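You operate a simulated robot arm through the tools that you are given. There is no shell and no other tool. Be economical: measure what you need, move in short steps, check, and stop when the job is done.

Carry out the task below with a simulated robot arm. There is one attempt and no reset: what you move stays moved.

TASK
Press the mode key three times. Open the left glass cabinet door, put the flask on the top of the instrument bench away on the middle shelf of the glass cabinet, then shut the door. Put the grey stopper from the top of the instrument bench on top of the filter cartridge there and the orange stopper on the top of the shaker tray. Put the wash bottle from the top of the instrument bench on the bench end by the drying cabinet. Open the cups drawer. Any order will do. Set down upright: flask, wash bottle.

Only the result counts: the job must be done as asked and must still hold three seconds after the hand-in. Knocking over, shifting, dropping, spilling or breaking anything else fails it. Lids that push on must go on centred and level and be pressed home; caps that screw on are set level and turned clockwise until they are tight.

THE ROBOT
A 7-joint arm with a fingered hand on a trunk, on a base that drives. Base frame: it is fixed to the floor where the robot stands at the start and does not move with it; the origin is under the middle of the robot, x ahead of it, y to its left, z up; the surface under the hand at the start is at about z = 0.85. Readings come in m, rad, newtons and seconds.
With the tool pointing down near the work surface it reaches from about 0.36 to 0.72 m from the robot's upright axis, wherever it stands. Its first joint turns from -1.204 to 3.002 rad. Places, roughly: bench end by the drying cabinet (29x21 cm) [3.44, 0.56, 0.84]; cups drawer [-1.4, 1.6, 0.7]; filter cartridge [0.5, -1.5, 1]; flask [0.5, -0.5, 1]; left glass cabinet door [3.4, 2.2, 1.3]; middle shelf of the glass cabinet [3.6, 2, 1.1]; mode key [0.5, -0.2, 0.9]; stopper [0.5, -1.25, 0.75]; top of the shaker tray [1, 2.7, 0.9]; wash bottle [0.5, -2.25, 1]. Payload 3.4 kg.
The TCP is the grasp point between the finger pads, 0.025 m short of the fingertips. In the tool frame z runs along the fingers and y along their closing line. Largest opening 0.088 m; the body of the gripper starts 0.029 m behind the TCP. The gripper is a hand of 4 fingers: y runs from the thumb to the fingers, the wrist lies at [-0.013, -0.097, -0.162] in the tool frame, and closing takes about 1.5 s.
Orientation is that of the tool frame in the base frame, as a unit quaternion [x, y, z, w]. With the fingers straight down and the wrist toward the robot, the tool's x, y and z point along [0, 1, 0], [1, 0, 0] and [0, 0, -1] of the base frame.

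THE INTERFACE
- The arm moves only by the tool play_rows. Its arguments are lists of equal length, an entry for each row: "angular": the turn, a rotation vector about the tool's x, y, z in rad, a list of three; "slide": the shift along the tool's x, y, z in m, a list of three. In form: {"angular": [[ax, ay, az], ...], "slide": [[x, y, z], ...]}. A call has 1 to 20 rows; each row shifts and turns the commanded pose from where the row before left it, along the tool's axes as they then stand. "claw" is the opening, from 0 (shut) to 1 (fully open), set as the call begins (left out, the last holds). Rows are played at 5 a second. More than 0.05 m and 0.15 rad between two rows, or a gripper value outside its range, and nothing of the call is played. Where a pose cannot be reached the arm comes as near as it can. A force on the tool above 40 N (or 10 N above the force at the start of the call, whichever is more), or a blocked arm, ends the call early, and 0.2 s more pass. The fingers move at their own pace (about 0.108 m/s each) and stop on an object; they squeeze with about 27 N. The grip force told is the motor's: it shows also when the fingers shut on nothing. Time passes only in rows, and 0.2 s behind the last, so rows that do not move let the fingers close. It gives the time, the measured TCP pose, the force on the tool (base axes), the opening and the grip force at its end, in the units of the frame above (readings bear some noise), with the torque about the TCP (base axes, N m) and any sound that the robot's microphone picked up, and new pictures: "views" is both (left out), scene, wrist or none.
- Cameras (640 x 400 px; columns grow to the right, rows downward): "scene" is now at [0.1174, -0.0645, 1.4158]; the picture's right is [-0.67, -0.74, 0.00], its down [-0.29, 0.26, -0.92] and it looks along [0.68, -0.62, -0.39] (base axes); focal length 251 px, centre (320, 200). "wrist" rides on the gripper at [0.064, -0.083, -0.098] in the tool frame; the picture's right is [-0.62, 0.37, -0.69], its down [-0.71, -0.63, 0.30] and it looks along [-0.32, 0.68, 0.65] (tool axes); focal length 265 px, centre (320, 200).
- raise_lower(by): slides the trunk up (or, below 0, down) by that many m; the arm and the scene camera ride with it, the base frame stays. It gives what a move gives, with no picture.
- steer(legs): drives the robot by 1 to 6 legs, each [ahead, left, turn to the left] in m, m and rad, along the robot's own axes; the way and the turn of a leg run together, so that a leg with both is an arc; at most 1.5 m and 3.142 rad a leg. The arm and the cameras ride along, it lands a little off, and it stops where it bumps. It gives what a move gives, and a new picture of the scene camera.
- curl_fingers(index, middle, ring, thumb_bend, thumb_turn): sets how far each is bent, from 0 (flat) to 100 (curled in); at 30 the hand is open as for a grip, at 70 the pads meet at the TCP. One left out holds its place. A second passes; each finger stops where it meets its share of the squeeze, and holds until it gets a number again. A gripper value or a shape takes the hand back. It gives what a move gives, with no picture; readings hold the bend of each and the force on the fingers (four entries, about 0 where the hand has none), thumb and palm. thumb_turn goes from beside the hand (0) to across from the fingers (100), as for a grip.
- hand_shape(shape): the hand has 4 fingers and takes this shape, open, in about a second: jaw (thumb against the fingers, like two jaws); tri (thumb and two fingers); tip (a fingertip pinch); poke (one finger out to press); point (the index stretched); flat (the hand flat); cup (the hand cupped); fist (a fist). The gripper value then closes the fingers along that shape, each until it touches; the sizes above hold for jaw. It gives what a move gives, with no picture.
- aim_head(pan, tilt): turns the head with the scene camera to pan (to the left, within 1.501 rad either way) and tilt (down, from -0.506 to 1.204), counted from straight ahead of the robot. It gives what a move gives, and a new picture of the scene camera.
- probe_pixels(camera, pixels): there is no depth. For up to 12 entries [column, row, z] of the newest picture of that camera ("zoom" is the newest enlarged one), the place [x, y] in the base frame at which the ray of that pixel passes the height z, good to about 0.002 m. The clock stands still meanwhile.
- zoom(camera, box): a new picture of the part [left, top, right, bottom] of that camera's present view, enlarged. The clock stands still meanwhile.
- job_done(): hands the job in; it is judged then, once.

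Go step by step. Measure first, check grasps and placings, and put right what went wrong. The budget is 124 turns and 260 pictures, counting those below and the enlarged ones. Unless the task says otherwise, let go and move clear before handing in.

The tools are called after ">>>" as name(argument=value, ...) on one line, values as JSON. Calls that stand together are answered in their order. play_rows: Moves the arm, as the interface text tells. Its arguments: {"type":"object","properties":{"angular":{"type":"array"},"slide":{"type":"array"},"claw":{"type":"number"},"views":{"type":"string","enum":["both","scene","wrist","none"]}},"required":["angular","slide"]} The other tools are called the same way: raise_lower (by) slides the trunk up or down; hand_shape (shape) gives the hand a shape; curl_fingers (index, middle, ring, thumb_bend, thumb_turn) moves the fingers one by one; steer (legs) drives the base; aim_head (pan, tilt) turns the head that bears the scene camera; probe_pixels (camera, pixels) gives the place at which the rays of pixels pass given heights; zoom (camera, box) takes an enlarged picture of a part of a camera's view; job_done () hands the job in.

At the start:

```text
clock: 0.0
eef_pos: [0.3798, -0.3963, 1.246]
orientation: [0.707, 0.707, 0.0, 0.0]
wrist_force: [-0.5, 0.0, 0.4]
moment: [0.05, -0.06, 0.01]
width: 0.0878
grasp_force: 0.1
shape: jaw
bend: [30.0, 30.0, 30.0, 30.0, 98.0]
finger forces: [0.0, 0.0, 0.0, 0.0, 0.0, 0.0]
trunk travel left (down, up): [-0.7, 0.14]
robot x, y, heading: [-0.0003, 0.0021, -0.001]
head pan, tilt: [-0.738, 0.398]
```

scene: 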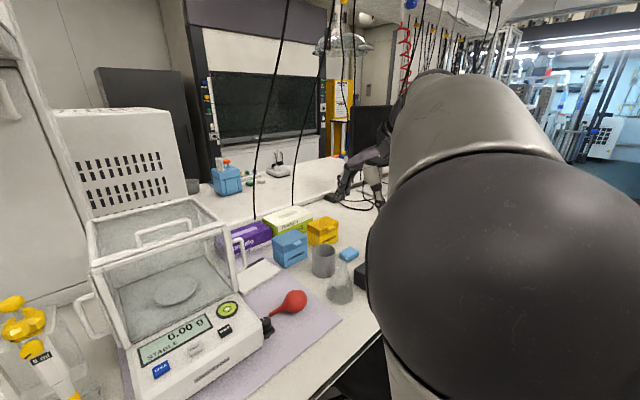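
wrist: 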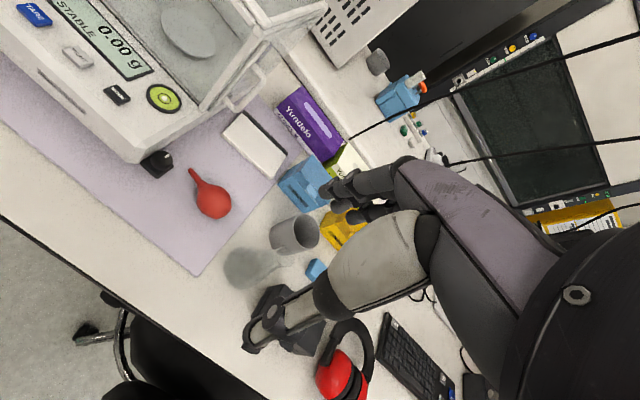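

The scene picture shows the balance with its keys around (160-230, 310-370) and the flask near (340,285). I'll zoom in on the keys and the flask area first.

>>> zoom(camera="scene", box=[120, 280, 280, 380])

>>> zoom(camera="scene", box=[200, 150, 400, 310])

```text
4.00 times, centred on (200, 330) of scene
```

zoom: 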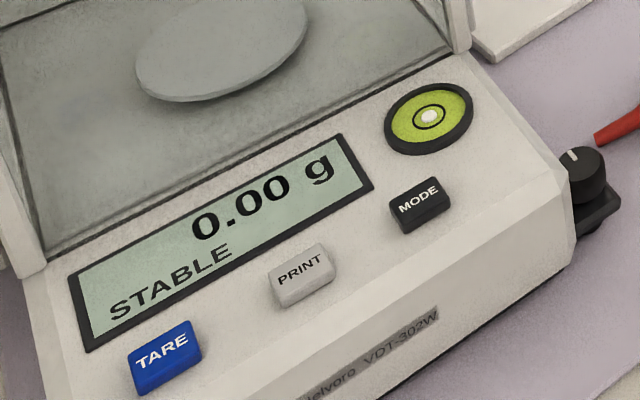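

```text
2.50 times, centred on (300, 230) of scene
```

zoom: 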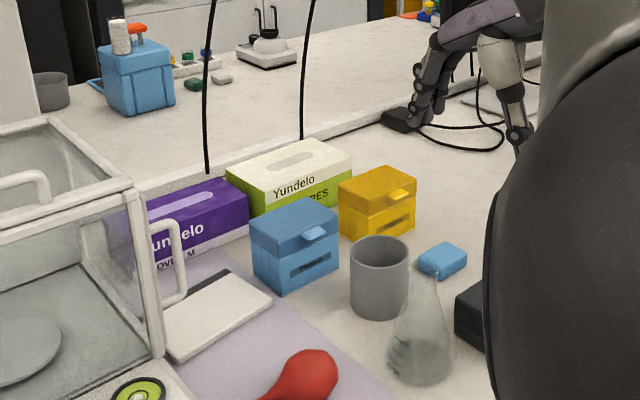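

MODE key is at scene pixel (225,330) and wrist pixel (117,95). I'll probe both cameras at several heights to triangulate it, and the flask base as well.

>>> probe_pixels(camera="scene", pixels=[[224.5, 330, 0.85], [224.5, 330, 0.9], [224.5, 330, 0.95], [193, 350, 0.9], [160, 370, 0.9], [340, 297, 0.85], [338, 263, 0.95], [347, 256, 0.88], [323, 272, 0.85]])

>>> probe_pixels(camera="wrist", pixels=[[117, 95, 0.85], [117, 95, 0.9], [117, 95, 0.95], [77, 56, 0.9], [34, 14, 0.9], [245, 268, 0.85], [245, 268, 0.9], [313, 268, 0.87], [300, 232, 0.94]])

>>> zoom(camera="wrist", box=[200, 180, 360, 300])

>>> zoom(camera="wrist", box=[40, 30, 200, 180])

```text
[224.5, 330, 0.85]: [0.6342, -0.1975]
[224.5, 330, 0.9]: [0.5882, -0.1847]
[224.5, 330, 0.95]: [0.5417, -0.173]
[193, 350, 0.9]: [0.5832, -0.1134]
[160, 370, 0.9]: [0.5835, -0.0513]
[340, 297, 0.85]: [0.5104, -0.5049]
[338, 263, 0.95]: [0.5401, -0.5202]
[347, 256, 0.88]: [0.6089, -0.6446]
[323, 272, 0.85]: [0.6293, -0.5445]
```

```text
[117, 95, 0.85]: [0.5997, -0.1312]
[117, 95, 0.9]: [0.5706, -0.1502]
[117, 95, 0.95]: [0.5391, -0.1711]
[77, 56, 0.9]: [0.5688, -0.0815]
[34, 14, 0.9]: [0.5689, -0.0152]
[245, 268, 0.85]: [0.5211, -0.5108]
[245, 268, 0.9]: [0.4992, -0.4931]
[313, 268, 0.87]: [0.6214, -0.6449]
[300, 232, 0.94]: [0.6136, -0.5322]
```

```text
3.33 times, centred on (280, 240) of wrist
```

zoom: 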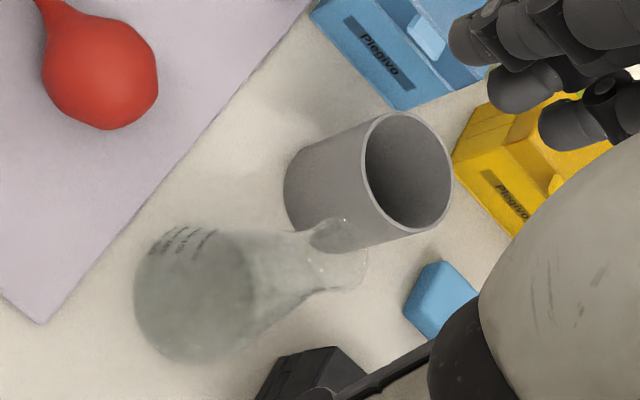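

```text
2.67 times, centred on (120, 105) of wrist
```

zoom: 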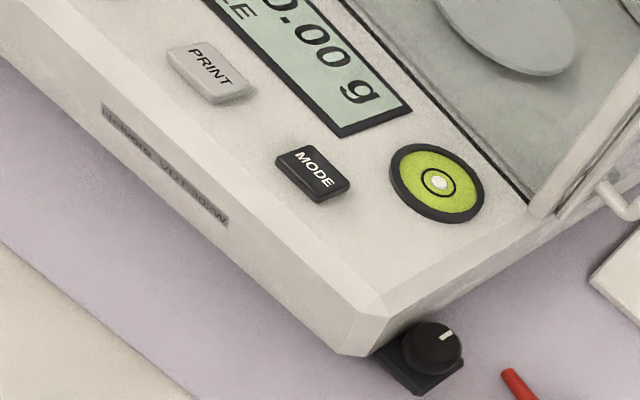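

MODE triangulates to about (0.540, -0.172, 0.951). Next: switch to the poke shape and see where the finger is, and triangulate the flask's rim.

>>> probe_pixels(camera="scene", pixels=[[344.5, 257, 0.93], [344.5, 257, 0.96], [344.5, 257, 0.99], [344.5, 257, 1.02], [341, 295, 0.85]])

>>> probe_pixels(camera="wrist", pixels=[[288, 252, 0.93], [288, 252, 0.96], [288, 252, 0.99], [288, 252, 1.02], [242, 270, 0.85]])

>>> hand_shape(shape="poke")

```text
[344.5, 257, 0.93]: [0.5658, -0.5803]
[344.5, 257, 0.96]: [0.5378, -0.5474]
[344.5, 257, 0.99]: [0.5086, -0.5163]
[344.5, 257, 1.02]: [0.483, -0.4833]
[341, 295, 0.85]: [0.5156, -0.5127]
```

```text
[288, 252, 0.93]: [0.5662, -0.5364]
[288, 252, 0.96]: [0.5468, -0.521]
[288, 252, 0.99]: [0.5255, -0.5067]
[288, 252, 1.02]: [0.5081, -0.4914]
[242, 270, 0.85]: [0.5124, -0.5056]
```

```text
clock: 0.9
eef_pos: [0.3797, -0.3959, 1.2473]
orientation: [0.707, 0.707, 0.0, -0.001]
wrist_force: [-0.3, -0.3, 1.0]
moment: [0.03, 0.0, -0.02]
width: 0.0001
grasp_force: 0.1
shape: poke
bend: [70.0, 70.0, 99.0, 100.0, 100.0]
finger forces: [0.0, 0.0, 0.1, 0.0, 0.0, 0.0]
trunk travel left (down, up): [-0.7, 0.14]
robot x, y, heading: [0.002, -0.0004, -0.001]
head pan, tilt: [-0.738, 0.398]
```

Flask axis is about (0.513,-0.508) with its rim near z=0.985. Next I move the poke hand above the MODE key to z≈1.10 and look at where the finger points.

>>> play_rows(angular=[[0, 0, 0], [0, 0, 0], [0, 0, 0], [0, 0, 0], [0, 0, 0], [0, 0, 0], [0, 0, 0]], slide=[[0.032, 0.0229, 0.02], [0.032, 0.0229, 0.02], [0.032, 0.0229, 0.02], [0.032, 0.0229, 0.02], [0.032, 0.0229, 0.02], [0.032, 0.0229, 0.02], [0.032, 0.0229, 0.02]])

```text
clock: 2.5
eef_pos: [0.5411, -0.1712, 1.1061]
orientation: [0.707, 0.707, 0.0, 0.001]
wrist_force: [-0.3, 0.2, 0.5]
moment: [-0.03, 0.01, 0.04]
width: 0.0001
grasp_force: 0.1
shape: poke
bend: [70.0, 70.0, 99.0, 100.0, 100.0]
finger forces: [0.1, 0.0, 0.0, 0.0, 0.0, 0.0]
trunk travel left (down, up): [-0.7, 0.14]
robot x, y, heading: [0.0001, -0.0023, 0.004]
head pan, tilt: [-0.738, 0.398]
```

scene: 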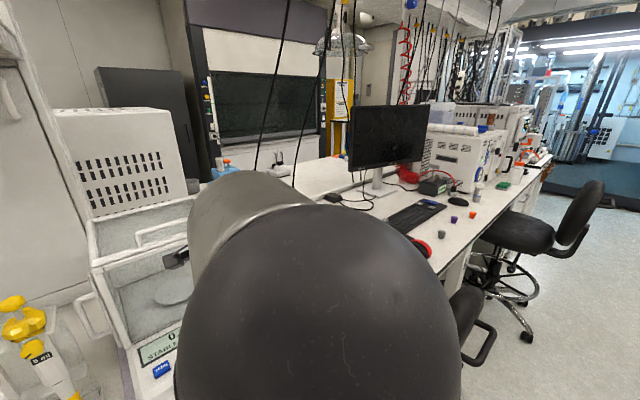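
wrist: 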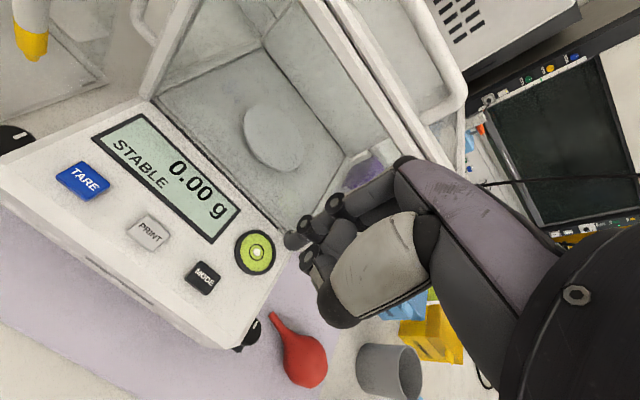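

The index tip is at about wrist pixel (293,240). I'll zoom to see the finger in detail.

>>> zoom(camera="wrist", box=[170, 140, 410, 340])

```text
2.00 times, centred on (290, 240) of wrist
```

zoom: 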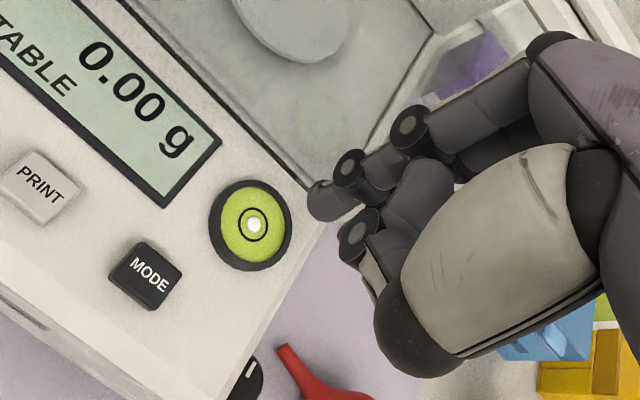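

The extended tip sits at roughly tool (0.008, 0, 0.02); the middle finger at bend 70 may be hidden beside it. I'll curl the middle finger fully and check.

>>> curl_fingers(middle=100)

>>> zoom(camera="wrist", box=[170, 140, 410, 340])

```text
clock: 3.5
eef_pos: [0.5398, -0.1726, 1.1068]
orientation: [0.707, 0.707, 0.001, 0.001]
wrist_force: [0.5, 0.6, 0.5]
moment: [-0.02, 0.01, 0.0]
width: 0.0227
grasp_force: 0.1
shape: fingers
bend: [70.0, 100.0, 99.0, 100.0, 100.0]
finger forces: [0.0, 0.1, 0.0, 0.0, 0.1, 0.0]
trunk travel left (down, up): [-0.7, 0.14]
robot x, y, heading: [0.0012, -0.0017, 0.0]
head pan, tilt: [-0.738, 0.398]
```

```text
2.00 times, centred on (290, 240) of wrist
```

zoom: 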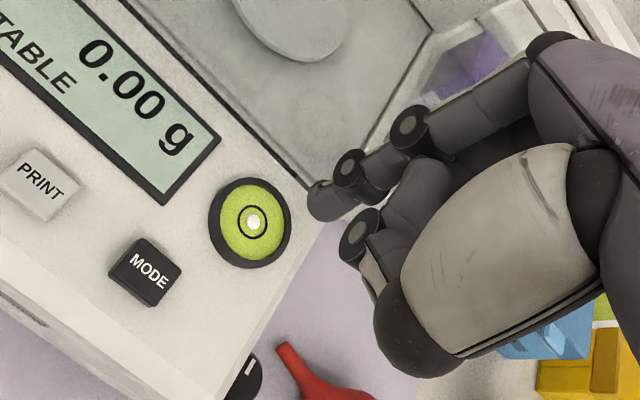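

Only the index is out now, offset about +0.008 along base y. I shift by −0.008 and descend to TCP z≈1.0, then check alignment.

>>> play_rows(angular=[[0, 0, 0], [0, 0, 0], [0, 0, 0], [0, 0, 0]], slide=[[-0.007, 0, 0], [0, 0, 0.04], [0, 0, 0.04], [0, 0, 0.027]], views="none")

>>> zoom(camera="wrist", box=[170, 140, 410, 340])

```text
clock: 4.5
eef_pos: [0.5398, -0.179, 1.0005]
orientation: [0.707, 0.707, 0.0, 0.001]
wrist_force: [-0.1, 0.3, 1.0]
moment: [-0.01, 0.01, -0.04]
width: 0.0226
grasp_force: 0.1
shape: fingers
bend: [70.0, 100.0, 99.0, 100.0, 100.0]
finger forces: [0.0, 0.0, 0.0, 0.1, 0.0, 0.2]
trunk travel left (down, up): [-0.7, 0.14]
robot x, y, heading: [0.0014, 0.002, 0.0]
head pan, tilt: [-0.738, 0.398]
```

```text
2.00 times, centred on (290, 240) of wrist
```

zoom: 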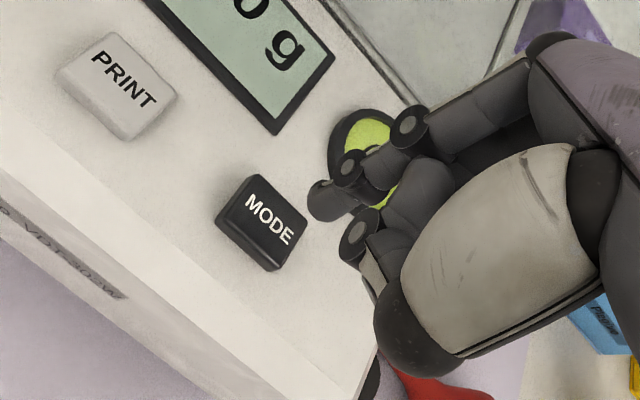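

The key lies where predicted, under the finger. Pressing with small steps.

>>> play_rows(angular=[[0, 0, 0], [0, 0, 0], [0, 0, 0], [0, 0, 0], [0, 0, 0]], slide=[[0, 0, 0.018], [0, 0, 0.003], [0, 0, 0.002], [0, 0, 0.002], [0, 0, 0.002]], views="wrist")

```text
clock: 5.7
eef_pos: [0.5397, -0.1785, 0.973]
orientation: [0.707, 0.707, 0.001, 0.0]
wrist_force: [1.5, -0.8, 4.3]
moment: [0.02, -0.09, 0.0]
width: 0.0225
grasp_force: 2.1
shape: fingers
bend: [70.0, 100.0, 99.0, 100.0, 100.0]
finger forces: [4.6, 0.1, 0.0, 0.0, 0.0, 0.1]
trunk travel left (down, up): [-0.7, 0.14]
robot x, y, heading: [-0.0011, 0.0003, -0.002]
head pan, tilt: [-0.738, 0.398]
heard: click
```

wrist: 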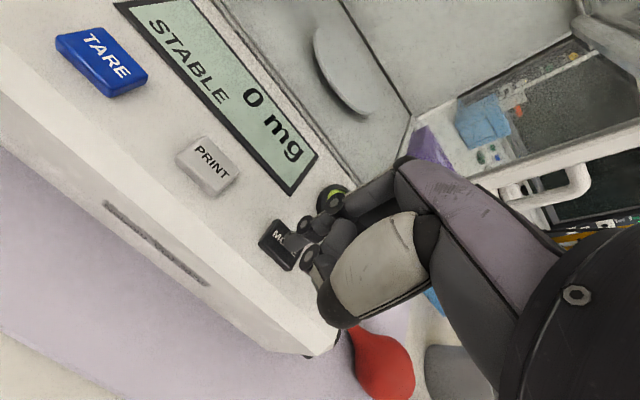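

A click was heard, and the display changed from "0.00 g" to "0 mg": one press counted. Releasing and pressing two more times.

>>> play_rows(angular=[[0, 0, 0], [0, 0, 0], [0, 0, 0], [0, 0, 0], [0, 0, 0], [0, 0, 0]], slide=[[0, 0, -0.015], [0, 0, 0], [0, 0, 0.009], [0, 0, 0.002], [0, 0, 0.002], [0, 0, 0.002]], views="wrist")

```text
clock: 7.1
eef_pos: [0.5398, -0.1797, 0.973]
orientation: [0.707, 0.707, 0.0, 0.0]
wrist_force: [1.5, -0.2, 3.5]
moment: [0.0, -0.07, 0.0]
width: 0.0225
grasp_force: 1.7
shape: fingers
bend: [70.0, 100.0, 99.0, 100.0, 100.0]
finger forces: [3.7, 0.1, 0.1, 0.0, 0.0, 0.0]
trunk travel left (down, up): [-0.7, 0.14]
robot x, y, heading: [0.0005, 0.0048, 0.001]
head pan, tilt: [-0.738, 0.398]
heard: click
```

wrist: 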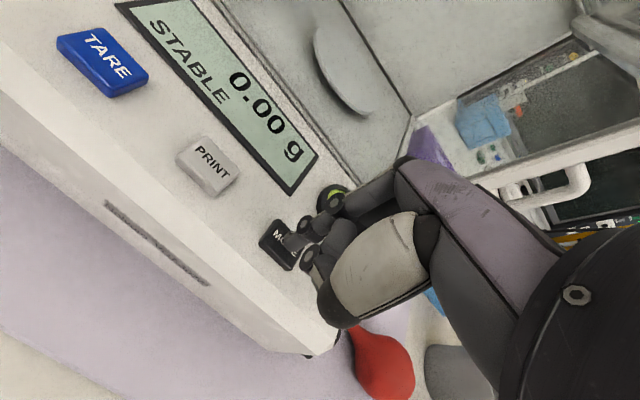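

Second click; the display is back to 0.00 g. Third press, then lift away.

>>> play_rows(angular=[[0, 0, 0], [0, 0, 0], [0, 0, 0], [0, 0, 0], [0, 0, 0], [0, 0, 0]], slide=[[0, 0, -0.015], [0, 0, 0], [0, 0, 0.009], [0, 0, 0.002], [0, 0, 0.002], [0, 0, 0.002]], views="wrist")

>>> play_rows(angular=[[0, 0, 0], [0, 0, 0], [0, 0, 0], [0, 0, 0], [0, 0, 0]], slide=[[0, 0, -0.04], [0, 0, -0.04], [0, -0.02, -0.05], [0, -0.03, -0.05], [0, -0.03, -0.05]], views="wrist")

>>> hand_shape(shape="jaw")

>>> aim_head(pan=0, tilt=0.5)

```text
clock: 8.5
eef_pos: [0.5387, -0.1795, 0.9737]
orientation: [0.707, 0.707, 0.0, 0.0]
wrist_force: [1.2, -0.4, 3.9]
moment: [0.0, -0.03, 0.01]
width: 0.0224
grasp_force: 1.4
shape: fingers
bend: [70.0, 100.0, 99.0, 100.0, 100.0]
finger forces: [3.4, 0.0, 0.0, 0.1, 0.1, 0.0]
trunk travel left (down, up): [-0.7, 0.14]
robot x, y, heading: [0.0009, 0.0023, 0.0]
head pan, tilt: [-0.738, 0.398]
heard: click
```

wrist: 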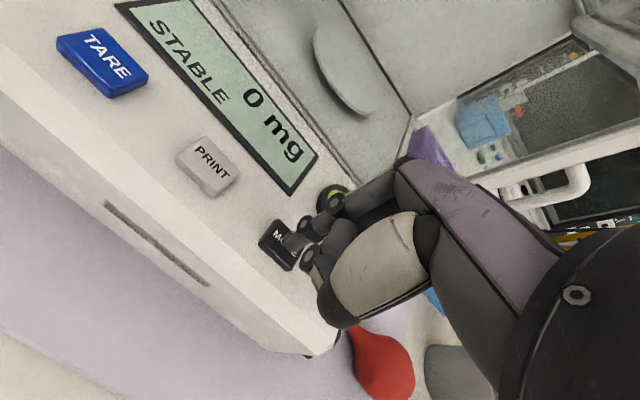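

```text
refused: row 3 steps farther than a row can; nothing moved
```

```text
clock: 9.4
eef_pos: [0.5369, -0.1777, 0.9756]
orientation: [0.707, 0.707, 0.001, 0.001]
wrist_force: [-7.0, 0.9, 6.0]
moment: [-0.05, -0.06, -0.05]
width: 0.0801
grasp_force: 0.1
shape: jaw
bend: [30.0, 38.0, 30.0, 30.0, 98.0]
finger forces: [0.0, 8.8, 0.0, 0.0, 0.1, 0.0]
trunk travel left (down, up): [-0.7, 0.14]
robot x, y, heading: [0.0019, 0.0032, 0.001]
head pan, tilt: [-0.738, 0.398]
```

```text
clock: 10.5
eef_pos: [0.5378, -0.1789, 0.9756]
orientation: [0.707, 0.707, 0.001, 0.001]
wrist_force: [-8.4, 1.2, 10.3]
moment: [-0.08, -0.13, -0.03]
width: 0.0803
grasp_force: 0.0
shape: jaw
bend: [30.0, 38.0, 30.0, 30.0, 98.0]
finger forces: [0.1, 12.4, 0.0, 0.1, 0.0, 0.1]
trunk travel left (down, up): [-0.7, 0.14]
robot x, y, heading: [-0.0018, -0.0014, -0.004]
head pan, tilt: [0.0, 0.499]
```

scene: 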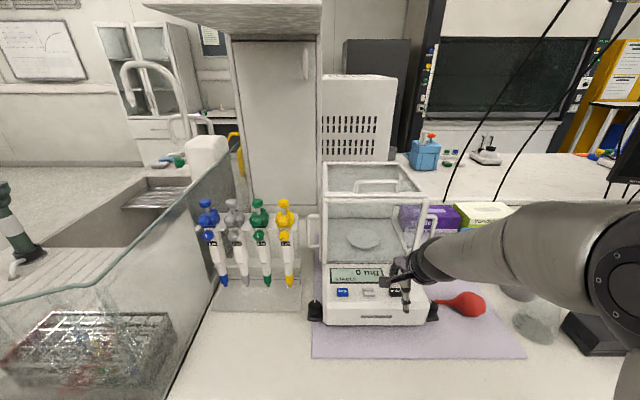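

The lift was refused and the hand opened against the balance (middle finger 12 N); no extra click was heard. I lift straight up gently and check the display.

>>> play_rows(angular=[[0, 0, 0], [0, 0, 0], [0, 0, 0], [0, 0, 0], [0, 0, 0], [0, 0, 0]], slide=[[0, 0, -0.02], [0, 0, -0.04], [0, 0, -0.04], [0, -0.02, -0.04], [0, -0.03, -0.04], [0, -0.03, -0.04]], views="wrist")

```text
clock: 11.9
eef_pos: [0.4894, -0.1982, 1.1937]
orientation: [0.706, 0.708, 0.001, -0.005]
wrist_force: [0.4, -0.2, -0.6]
moment: [0.02, 0.01, -0.01]
width: 0.0878
grasp_force: 0.2
shape: jaw
bend: [30.0, 30.0, 30.0, 30.0, 98.0]
finger forces: [0.0, 0.1, 0.0, 0.0, 0.1, 0.1]
out of reach, approached as far as the arm can: row 4, 5, 6
trunk travel left (down, up): [-0.7, 0.14]
robot x, y, heading: [-0.0005, -0.0002, -0.001]
head pan, tilt: [0.0, 0.499]
```

wrist: 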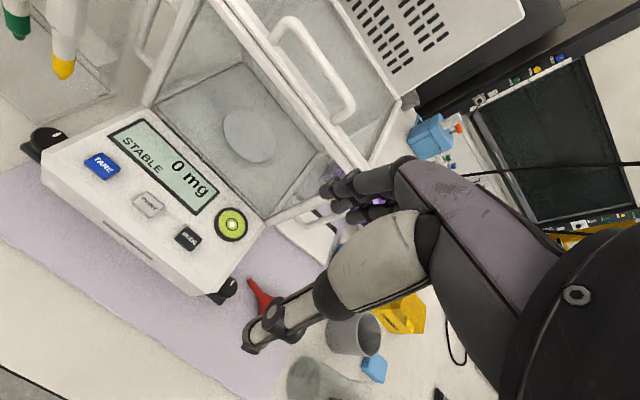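

Display reads "0 mg" after three presses, as expected. Now I look around: left, and right along the bench.

>>> aim_head(pan=0.75, tilt=0.25)

>>> aim_head(pan=1.5, tilt=0.3)

>>> aim_head(pan=-1.3, tilt=0.4)

```text
clock: 13.0
eef_pos: [0.49, -0.1965, 1.1957]
orientation: [0.707, 0.707, 0.002, -0.003]
wrist_force: [-0.2, 0.2, -0.1]
moment: [-0.02, 0.02, 0.03]
width: 0.0881
grasp_force: 0.0
shape: jaw
bend: [30.0, 30.0, 30.0, 30.0, 98.0]
finger forces: [0.0, 0.1, 0.0, 0.0, 0.1, 0.0]
trunk travel left (down, up): [-0.7, 0.14]
robot x, y, heading: [0.0004, 0.001, -0.005]
head pan, tilt: [0.75, 0.25]
```

scene: 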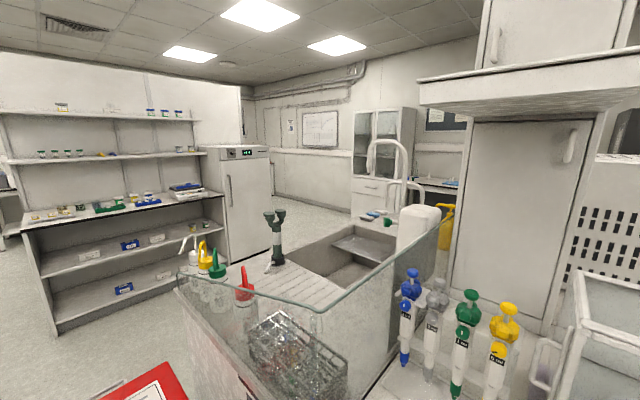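

```text
clock: 14.1
eef_pos: [0.4899, -0.1971, 1.1941]
orientation: [0.707, 0.707, 0.002, -0.003]
wrist_force: [0.1, 0.1, -1.0]
moment: [0.02, -0.01, 0.02]
width: 0.0881
grasp_force: 0.1
shape: jaw
bend: [30.0, 30.0, 30.0, 30.0, 98.0]
finger forces: [0.0, 0.0, 0.0, 0.0, 0.1, 0.0]
trunk travel left (down, up): [-0.7, 0.14]
robot x, y, heading: [0.0036, 0.003, 0.002]
head pan, tilt: [1.499, 0.3]
```

scene: 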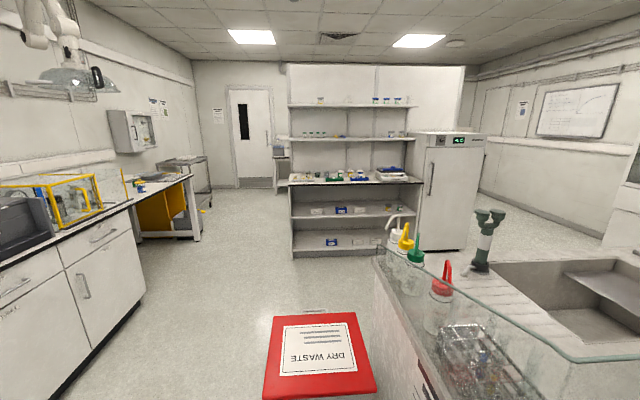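

```text
clock: 16.6
eef_pos: [0.4904, -0.197, 1.195]
orientation: [0.708, 0.707, 0.002, -0.004]
wrist_force: [-1.1, -0.8, 0.6]
moment: [0.0, 0.01, 0.04]
width: 0.0879
grasp_force: 0.1
shape: jaw
bend: [30.0, 30.0, 30.0, 30.0, 98.0]
finger forces: [0.0, 0.1, 0.0, 0.1, 0.1, 0.0]
trunk travel left (down, up): [-0.7, 0.14]
robot x, y, heading: [-0.0003, 0.002, -0.001]
head pan, tilt: [-1.3, 0.4]
```

scene: 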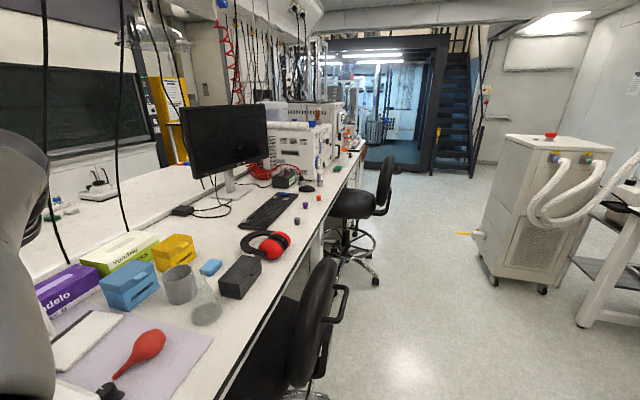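

The right-hand view shows small stoppers at about (296,220) grey, (306,205) purple, (319,198) orange. Zooming in there.

>>> zoom(camera="scene", box=[260, 150, 380, 230])

>>> probe_pixels(camera="scene", pixels=[[295, 220, 0.85], [306, 205, 0.85], [319, 199, 0.85], [318, 186, 0.85], [334, 180, 0.85], [327, 215, 0.85], [366, 155, 0.85], [353, 168, 0.85], [320, 215, 0.85], [240, 350, 0.85]])

>>> aim_head(pan=1.15, tilt=0.4)

```text
5.00 times, centred on (320, 190) of scene
```

zoom: 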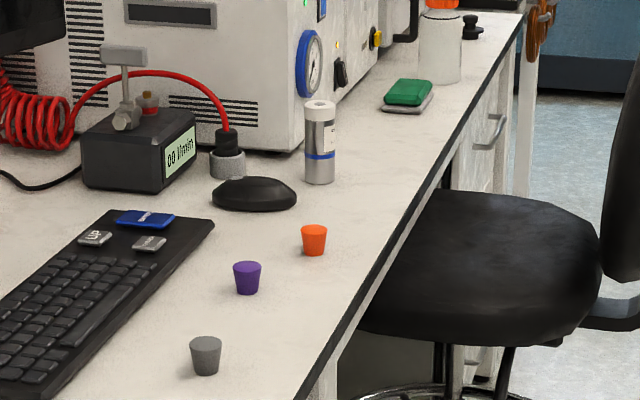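

```text
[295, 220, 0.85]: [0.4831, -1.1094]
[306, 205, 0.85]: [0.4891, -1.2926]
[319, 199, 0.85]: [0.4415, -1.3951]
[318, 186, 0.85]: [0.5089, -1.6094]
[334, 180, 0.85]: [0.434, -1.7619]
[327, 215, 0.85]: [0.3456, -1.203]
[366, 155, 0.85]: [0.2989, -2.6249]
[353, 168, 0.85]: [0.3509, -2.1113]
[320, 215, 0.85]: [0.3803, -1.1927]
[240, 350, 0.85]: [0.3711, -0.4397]
```

```text
clock: 18.8
eef_pos: [0.4909, -0.1955, 1.1947]
orientation: [0.707, 0.707, 0.002, -0.003]
wrist_force: [-0.2, -0.4, 0.2]
moment: [-0.01, -0.05, -0.02]
width: 0.0879
grasp_force: 0.0
shape: jaw
bend: [30.0, 30.0, 30.0, 30.0, 98.0]
finger forces: [0.0, 0.0, 0.0, 0.0, 0.0, 0.0]
trunk travel left (down, up): [-0.7, 0.14]
robot x, y, heading: [-0.0021, 0.0004, 0.001]
head pan, tilt: [1.15, 0.4]
```

scene: 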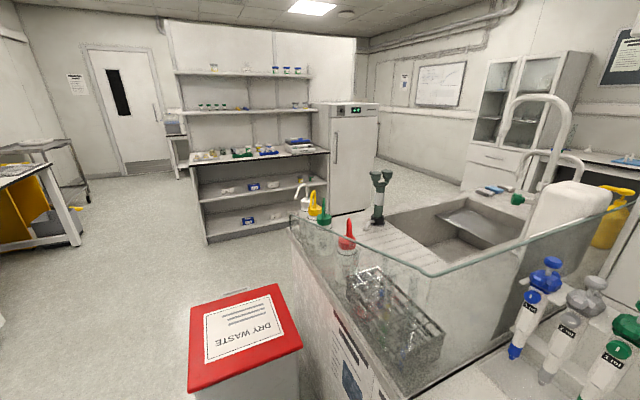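

Stoppers: grey ≈(0.48,-1.11), orange ≈(0.44,-1.40); cartridge ≈(0.51,-1.60). Now I probe floor obstacles on the left: waste bin, sink-bench end, shelf unit, and fridge.

>>> probe_pixels(camera="scene", pixels=[[190, 392, 0.55], [302, 345, 0.55], [280, 285, 0.55], [191, 302, 0.55], [298, 220, 0.85], [206, 245, 0], [327, 213, 0], [370, 205, 0], [463, 190, 0], [430, 270, 1.15], [85, 205, 0], [295, 148, 0.9]])

>>> zoom(camera="scene", box=[180, 130, 340, 230])

>>> zoom(camera="scene", box=[440, 40, 640, 240])

```text
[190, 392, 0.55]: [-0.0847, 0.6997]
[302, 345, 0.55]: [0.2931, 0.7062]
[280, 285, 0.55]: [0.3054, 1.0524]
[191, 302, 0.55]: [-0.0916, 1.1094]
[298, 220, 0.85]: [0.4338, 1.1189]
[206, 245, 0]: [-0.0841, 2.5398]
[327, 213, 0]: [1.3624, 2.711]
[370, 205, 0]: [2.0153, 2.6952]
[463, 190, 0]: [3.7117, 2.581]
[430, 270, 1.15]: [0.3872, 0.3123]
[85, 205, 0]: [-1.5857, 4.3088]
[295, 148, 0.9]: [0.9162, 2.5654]
```

```text
4.00 times, centred on (260, 180) of scene
```

zoom: 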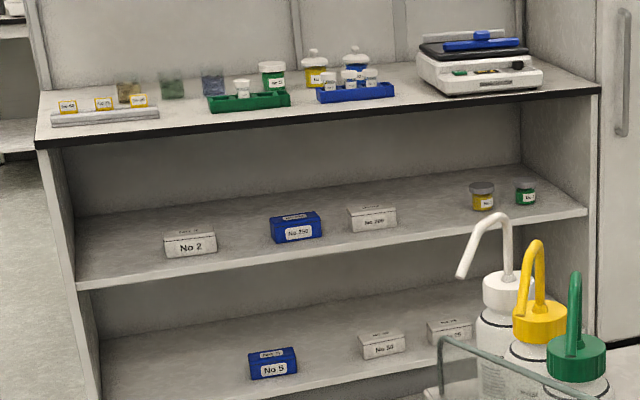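

```text
2.00 times, centred on (540, 140) of scene
```

zoom: 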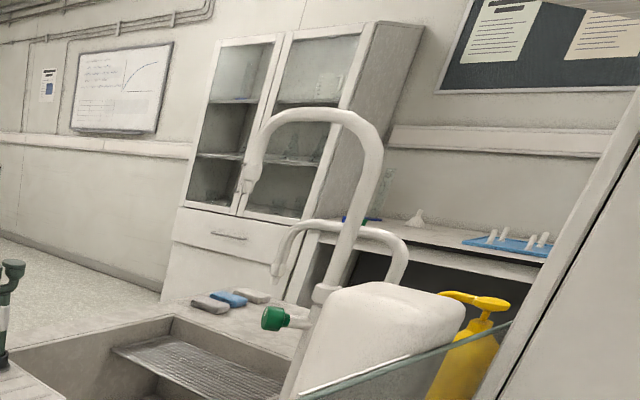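

Passage for driving: between the sink bench end (y≈1.2+) and the shelf unit front (y≈2.55). Now I look right and down to measure the chairs by the bench.

>>> aim_head(pan=-1.45, tilt=0.75)

>>> probe_pixels(camera="scene", pixels=[[320, 200, 0], [320, 100, 0], [320, 300, 0]])

```text
clock: 21.1
eef_pos: [0.4916, -0.1971, 1.1954]
orientation: [0.707, 0.707, 0.002, -0.003]
wrist_force: [-0.2, -0.8, -0.5]
moment: [-0.04, 0.0, -0.02]
width: 0.0881
grasp_force: 0.1
shape: jaw
bend: [30.0, 30.0, 30.0, 30.0, 98.0]
finger forces: [0.0, 0.0, 0.0, 0.0, 0.0, 0.1]
trunk travel left (down, up): [-0.7, 0.14]
robot x, y, heading: [0.0012, -0.0003, -0.001]
head pan, tilt: [-1.45, 0.75]
```

scene: 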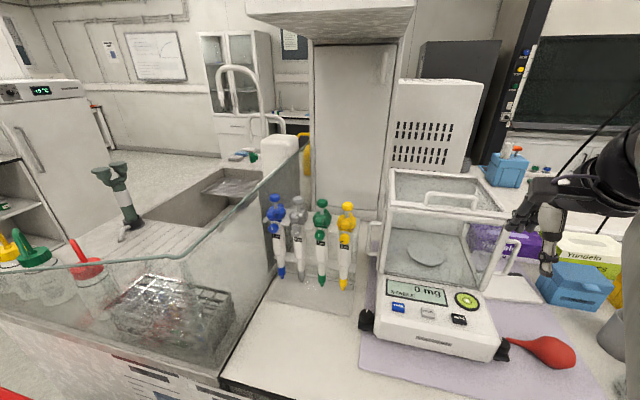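

```text
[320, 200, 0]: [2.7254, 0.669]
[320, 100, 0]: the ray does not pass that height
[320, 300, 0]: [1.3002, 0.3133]
```

The picture was taken mid-turn; I aim again to get the settled view.

>>> aim_head(pan=-1.45, tilt=0.7)

>>> probe_pixels(camera="scene", pixels=[[320, 200, 0], [320, 300, 0]])

```text
clock: 21.8
eef_pos: [0.4893, -0.1959, 1.1961]
orientation: [0.707, 0.707, 0.002, -0.003]
wrist_force: [-0.4, -0.4, 0.0]
moment: [0.0, 0.0, 0.02]
width: 0.0882
grasp_force: 0.1
shape: jaw
bend: [30.0, 30.0, 30.0, 30.0, 98.0]
finger forces: [0.1, 0.0, 0.0, 0.0, 0.0, 0.0]
trunk travel left (down, up): [-0.7, 0.14]
robot x, y, heading: [0.0016, -0.0026, -0.004]
head pan, tilt: [-1.45, 0.7]
```

scene: 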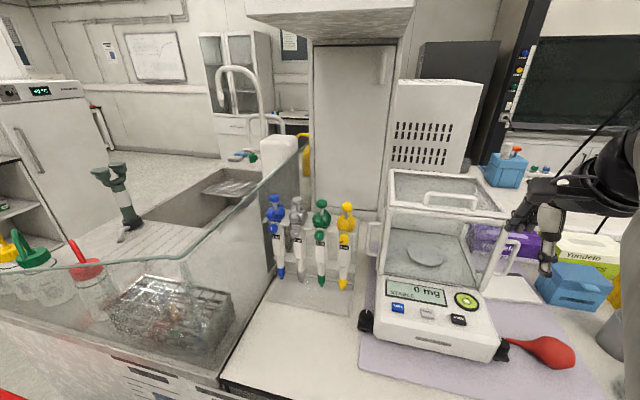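

```text
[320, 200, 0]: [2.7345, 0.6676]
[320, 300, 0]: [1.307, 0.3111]
```

The view didn't change though the pan reading says -1.45; I try pan -1.2 with tilt 0.6.

>>> aim_head(pan=-1.2, tilt=0.6)

```text
clock: 22.5
eef_pos: [0.4897, -0.1971, 1.196]
orientation: [0.707, 0.707, 0.002, -0.003]
wrist_force: [-0.4, 0.5, -0.6]
moment: [0.0, 0.01, 0.0]
width: 0.0877
grasp_force: 0.0
shape: jaw
bend: [30.0, 30.0, 30.0, 30.0, 98.0]
finger forces: [0.0, 0.0, 0.0, 0.0, 0.1, 0.0]
trunk travel left (down, up): [-0.7, 0.14]
robot x, y, heading: [-0.005, -0.0014, -0.005]
head pan, tilt: [-1.201, 0.6]
```

scene: 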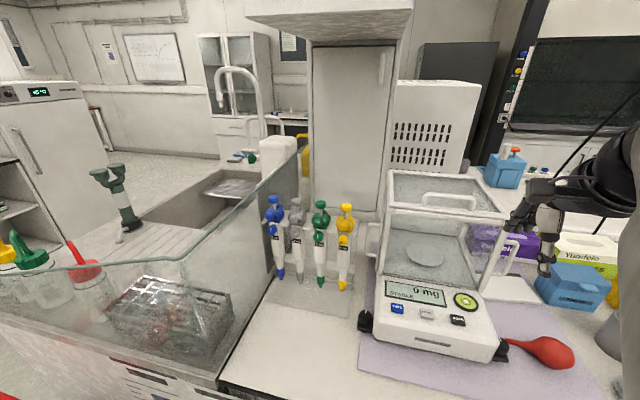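

The scene picture seems stuck regardless of the aim. I try pan 0 and compare, and also retake through zoom.

>>> aim_head(pan=-0.6, tilt=0.5)

>>> play_rows(angular=[[0, 0, 0], [0, 0, 0], [0, 0, 0], [0, 0, 0], [0, 0, 0]], slide=[[0, 0, 0], [0, 0, 0], [0, 0, 0], [0, 0, 0], [0, 0, 0]], views="scene")

```text
clock: 23.5
eef_pos: [0.4907, -0.1971, 1.1938]
orientation: [0.706, 0.708, 0.002, -0.004]
wrist_force: [0.1, -0.3, -1.1]
moment: [0.01, 0.01, 0.01]
width: 0.0878
grasp_force: 0.2
shape: jaw
bend: [30.0, 30.0, 30.0, 30.0, 98.0]
finger forces: [0.0, 0.0, 0.0, 0.1, 0.0, 0.1]
trunk travel left (down, up): [-0.7, 0.14]
robot x, y, heading: [-0.0007, 0.0012, 0.001]
head pan, tilt: [-0.6, 0.499]
```

scene: 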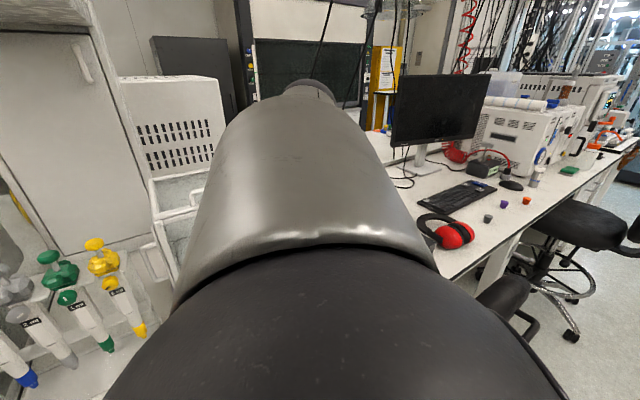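

```text
clock: 24.7
eef_pos: [0.4912, -0.1979, 1.1945]
orientation: [0.707, 0.707, 0.001, -0.003]
wrist_force: [0.2, -0.1, -0.3]
moment: [0.02, 0.02, -0.02]
width: 0.0879
grasp_force: 0.0
shape: jaw
bend: [30.0, 30.0, 30.0, 30.0, 98.0]
finger forces: [0.0, 0.2, 0.0, 0.0, 0.0, 0.0]
trunk travel left (down, up): [-0.7, 0.14]
robot x, y, heading: [-0.0024, -0.0009, -0.001]
head pan, tilt: [-0.6, 0.499]
```

scene: 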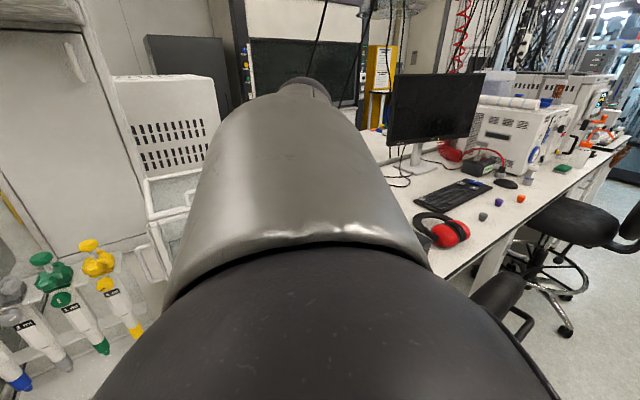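

The view works again. I aim at -1.3 once more to measure the chairs.

>>> aim_head(pan=-1.3, tilt=0.6)

>>> probe_pixels(camera="scene", pixels=[[320, 200, 0], [320, 300, 0]])

```text
clock: 25.8
eef_pos: [0.4896, -0.1962, 1.1946]
orientation: [0.707, 0.707, 0.002, -0.003]
wrist_force: [-0.2, -0.1, 0.1]
moment: [-0.02, 0.02, -0.03]
width: 0.088
grasp_force: 0.0
shape: jaw
bend: [30.0, 30.0, 30.0, 30.0, 98.0]
finger forces: [0.1, 0.1, 0.0, 0.0, 0.0, 0.0]
trunk travel left (down, up): [-0.7, 0.14]
robot x, y, heading: [0.0003, -0.0005, -0.0]
head pan, tilt: [-1.3, 0.6]
```

scene: 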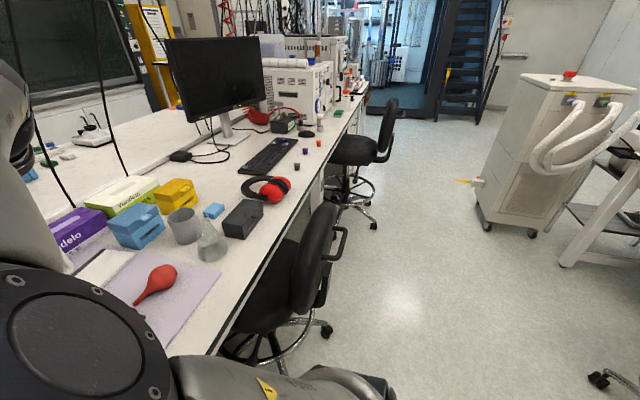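

```text
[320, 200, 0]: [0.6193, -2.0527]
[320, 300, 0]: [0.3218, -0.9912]
```

I probe the chairs' wheels and backs, the bench edge, and the big white unit.

>>> probe_pixels(camera="scene", pixels=[[327, 332, 0], [345, 255, 0.7], [325, 210, 0.95], [373, 224, 0], [395, 110, 0.95], [390, 155, 0.7], [300, 297, 0.45], [365, 185, 0], [480, 215, 0], [530, 235, 0], [360, 100, 0.85], [195, 355, 0.85]])

```text
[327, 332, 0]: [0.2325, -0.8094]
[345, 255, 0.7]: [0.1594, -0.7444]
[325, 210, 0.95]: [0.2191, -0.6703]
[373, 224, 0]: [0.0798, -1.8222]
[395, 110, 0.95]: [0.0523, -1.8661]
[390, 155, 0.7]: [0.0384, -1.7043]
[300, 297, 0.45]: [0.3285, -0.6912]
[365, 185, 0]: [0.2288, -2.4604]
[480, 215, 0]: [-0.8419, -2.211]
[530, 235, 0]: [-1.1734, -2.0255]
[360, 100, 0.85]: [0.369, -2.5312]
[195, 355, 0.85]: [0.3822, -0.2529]
```

Chairs: chair 1 spans x≥0.15, y −0.4…−0.85; chair 2 x≥0.04, y −1.4…−1.85. I back up, slide right past chair 1, and look down at the gap before moving in.

>>> steer(legs=[[-0.35, 0, 0], [0, -1.15, 0]])

>>> aim_head(pan=-0.5, tilt=0.7)

```text
clock: 33.5
eef_pos: [0.1428, -1.3502, 1.1949]
orientation: [0.706, 0.708, 0.001, -0.003]
wrist_force: [0.1, 0.2, -0.1]
moment: [-0.01, 0.04, -0.02]
width: 0.088
grasp_force: 0.1
shape: jaw
bend: [30.0, 30.0, 30.0, 30.0, 98.0]
finger forces: [0.0, 0.0, 0.0, 0.0, 0.1, 0.0]
trunk travel left (down, up): [-0.7, 0.14]
robot x, y, heading: [-0.3522, -1.1545, 0.005]
head pan, tilt: [-1.3, 0.6]
```

scene: 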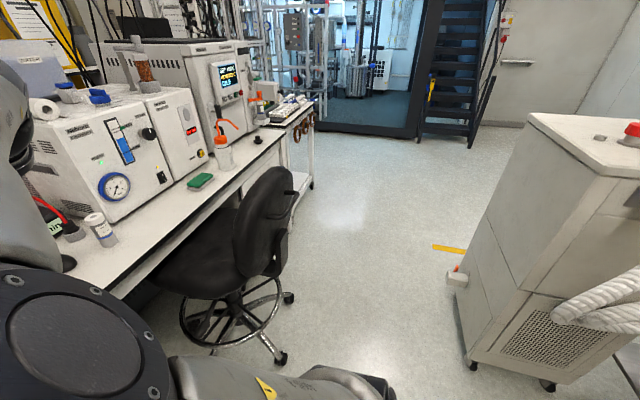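

```text
clock: 34.7
eef_pos: [0.1419, -1.3498, 1.1939]
orientation: [0.706, 0.708, 0.002, -0.004]
wrist_force: [0.1, 0.1, -0.4]
moment: [0.01, 0.01, 0.01]
width: 0.0878
grasp_force: 0.0
shape: jaw
bend: [30.0, 30.0, 30.0, 30.0, 98.0]
finger forces: [0.0, 0.1, 0.0, 0.0, 0.0, 0.0]
trunk travel left (down, up): [-0.7, 0.14]
robot x, y, heading: [-0.3484, -1.1556, 0.006]
head pan, tilt: [-0.499, 0.7]
```

scene: 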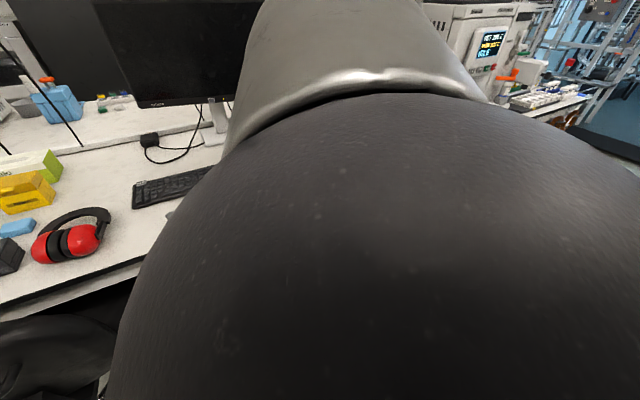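

The arm blocks that direction; I re-aim right to measure chair 2 from here.

>>> aim_head(pan=-1.15, tilt=0.6)

>>> probe_pixels(camera="scene", pixels=[[320, 200, 0], [320, 300, 0], [200, 200, 0]])

```text
clock: 35.7
eef_pos: [0.1423, -1.3515, 1.1945]
orientation: [0.706, 0.709, 0.003, -0.004]
wrist_force: [0.5, 0.6, 0.0]
moment: [0.04, -0.02, -0.01]
width: 0.088
grasp_force: 0.1
shape: jaw
bend: [30.0, 30.0, 30.0, 30.0, 98.0]
finger forces: [0.0, 0.0, 0.0, 0.1, 0.1, 0.0]
trunk travel left (down, up): [-0.7, 0.14]
robot x, y, heading: [-0.346, -1.1532, 0.003]
head pan, tilt: [-1.15, 0.6]
```

scene: 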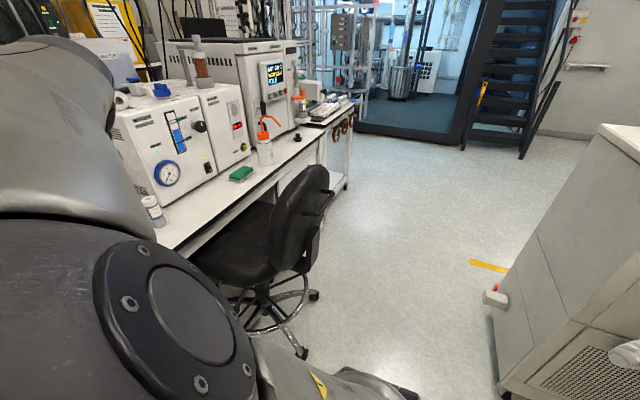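

```text
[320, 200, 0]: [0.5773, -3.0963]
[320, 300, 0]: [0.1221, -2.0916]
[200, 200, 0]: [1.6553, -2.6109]
```

>>> probe_pixels(camera="scene", pixels=[[303, 356, 0], [314, 295, 0], [252, 295, 0], [220, 285, 0.5], [208, 275, 0.5], [328, 175, 0.9], [322, 240, 0.6], [152, 215, 0.85], [151, 198, 0.95], [264, 160, 0.85], [240, 175, 0.85], [247, 328, 0]])

>>> zoom(camera="scene", box=[220, 90, 340, 190])

```text
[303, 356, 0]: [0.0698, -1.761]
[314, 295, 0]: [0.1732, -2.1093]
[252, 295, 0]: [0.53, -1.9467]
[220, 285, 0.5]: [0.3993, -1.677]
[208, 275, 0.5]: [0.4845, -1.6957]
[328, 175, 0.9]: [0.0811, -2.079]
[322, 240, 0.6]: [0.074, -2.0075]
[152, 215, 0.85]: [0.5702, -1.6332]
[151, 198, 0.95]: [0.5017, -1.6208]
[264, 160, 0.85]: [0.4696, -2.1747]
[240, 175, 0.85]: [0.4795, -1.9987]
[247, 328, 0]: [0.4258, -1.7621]
```

```text
4.00 times, centred on (280, 140) of scene
```

zoom: 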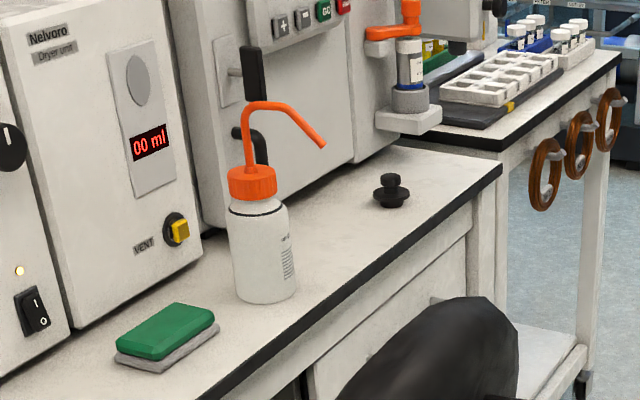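

Chair 2 spans y −1.65…−2.1, so the gap is y −0.85…−1.65. I move the hand to be straight ahead of the robot, then drive into the gap at (−0.02, −1.25).

>>> play_rows(angular=[[0, 0, 0], [0, 0, 0], [0, 0, 0], [0, 0, 0]], slide=[[0.045, -0.01, 0], [0.045, -0.01, 0], [0.045, 0, 0], [0.045, 0, 0]], views="none")

>>> steer(legs=[[0, -0.1, 0], [0.33, 0, 0]])

>>> play_rows(angular=[[0, 0, 0]], slide=[[0, 0, 0]], views="wrist")

```text
clock: 36.7
eef_pos: [0.1846, -1.1923, 1.2061]
orientation: [0.708, 0.706, 0.006, -0.007]
wrist_force: [0.4, 0.1, 0.4]
moment: [-0.01, -0.02, -0.02]
width: 0.0879
grasp_force: 0.1
shape: jaw
bend: [30.0, 30.0, 30.0, 30.0, 98.0]
finger forces: [0.0, 0.0, 0.1, 0.0, 0.0, 0.0]
out of reach, approached as far as the arm can: row 1, 2, 3, 4
trunk travel left (down, up): [-0.7, 0.14]
robot x, y, heading: [-0.3471, -1.1558, 0.005]
head pan, tilt: [-1.15, 0.6]
```

```text
clock: 39.6
eef_pos: [0.5147, -1.2931, 1.2044]
orientation: [0.708, 0.706, 0.006, -0.008]
wrist_force: [-0.8, -0.5, -0.2]
moment: [0.02, -0.02, 0.0]
width: 0.0877
grasp_force: 0.1
shape: jaw
bend: [30.0, 30.0, 30.0, 30.0, 98.0]
finger forces: [0.0, 0.1, 0.0, 0.1, 0.1, 0.0]
trunk travel left (down, up): [-0.7, 0.14]
robot x, y, heading: [-0.0174, -1.2543, -0.0]
head pan, tilt: [-1.15, 0.6]
```

scene: 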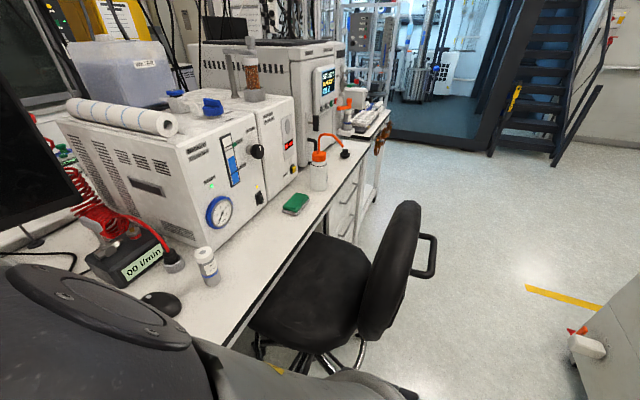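

```text
clock: 40.0
eef_pos: [0.5129, -1.2926, 1.2057]
orientation: [0.708, 0.706, 0.007, -0.009]
wrist_force: [0.4, -0.3, -0.2]
moment: [0.0, -0.02, -0.01]
width: 0.0878
grasp_force: 0.0
shape: jaw
bend: [30.0, 30.0, 30.0, 30.0, 98.0]
finger forces: [0.1, 0.0, 0.0, 0.1, 0.0, 0.0]
trunk travel left (down, up): [-0.7, 0.14]
robot x, y, heading: [-0.0165, -1.2567, 0.005]
head pan, tilt: [-1.15, 0.6]
```

wrist: 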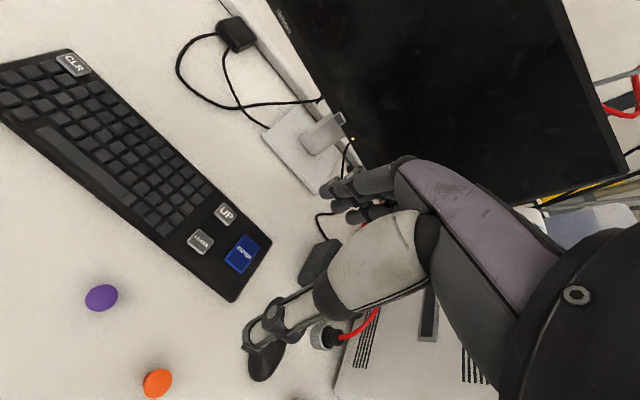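

Purple at (102,297) and orange at (157,382) in the wrist view; the grey one is left of the view. I move above the grey stopper's estimate at z≈1.05.

>>> play_rows(angular=[[0, 0, 0], [0, 0, 0], [0, 0, 0], [0, 0, 0], [0, 0, 0]], slide=[[0.02, -0.005, 0.035], [0.02, -0.005, 0.035], [0.02, -0.005, 0.035], [0.02, -0.005, 0.03], [0.02, 0, 0.02]], views="wrist")

```text
clock: 41.2
eef_pos: [0.5007, -1.1906, 1.0585]
orientation: [0.709, 0.705, 0.016, -0.015]
wrist_force: [0.3, 0.6, 0.4]
moment: [0.0, -0.01, 0.03]
width: 0.0878
grasp_force: 0.0
shape: jaw
bend: [30.0, 30.0, 30.0, 30.0, 98.0]
finger forces: [0.0, 0.0, 0.0, 0.1, 0.0, 0.1]
out of reach, approached as far as the arm can: row 1
trunk travel left (down, up): [-0.7, 0.14]
robot x, y, heading: [-0.0169, -1.2549, 0.005]
head pan, tilt: [-1.15, 0.6]
```

wrist: 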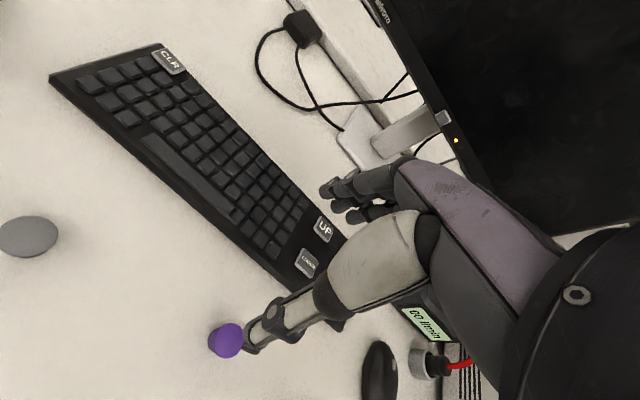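

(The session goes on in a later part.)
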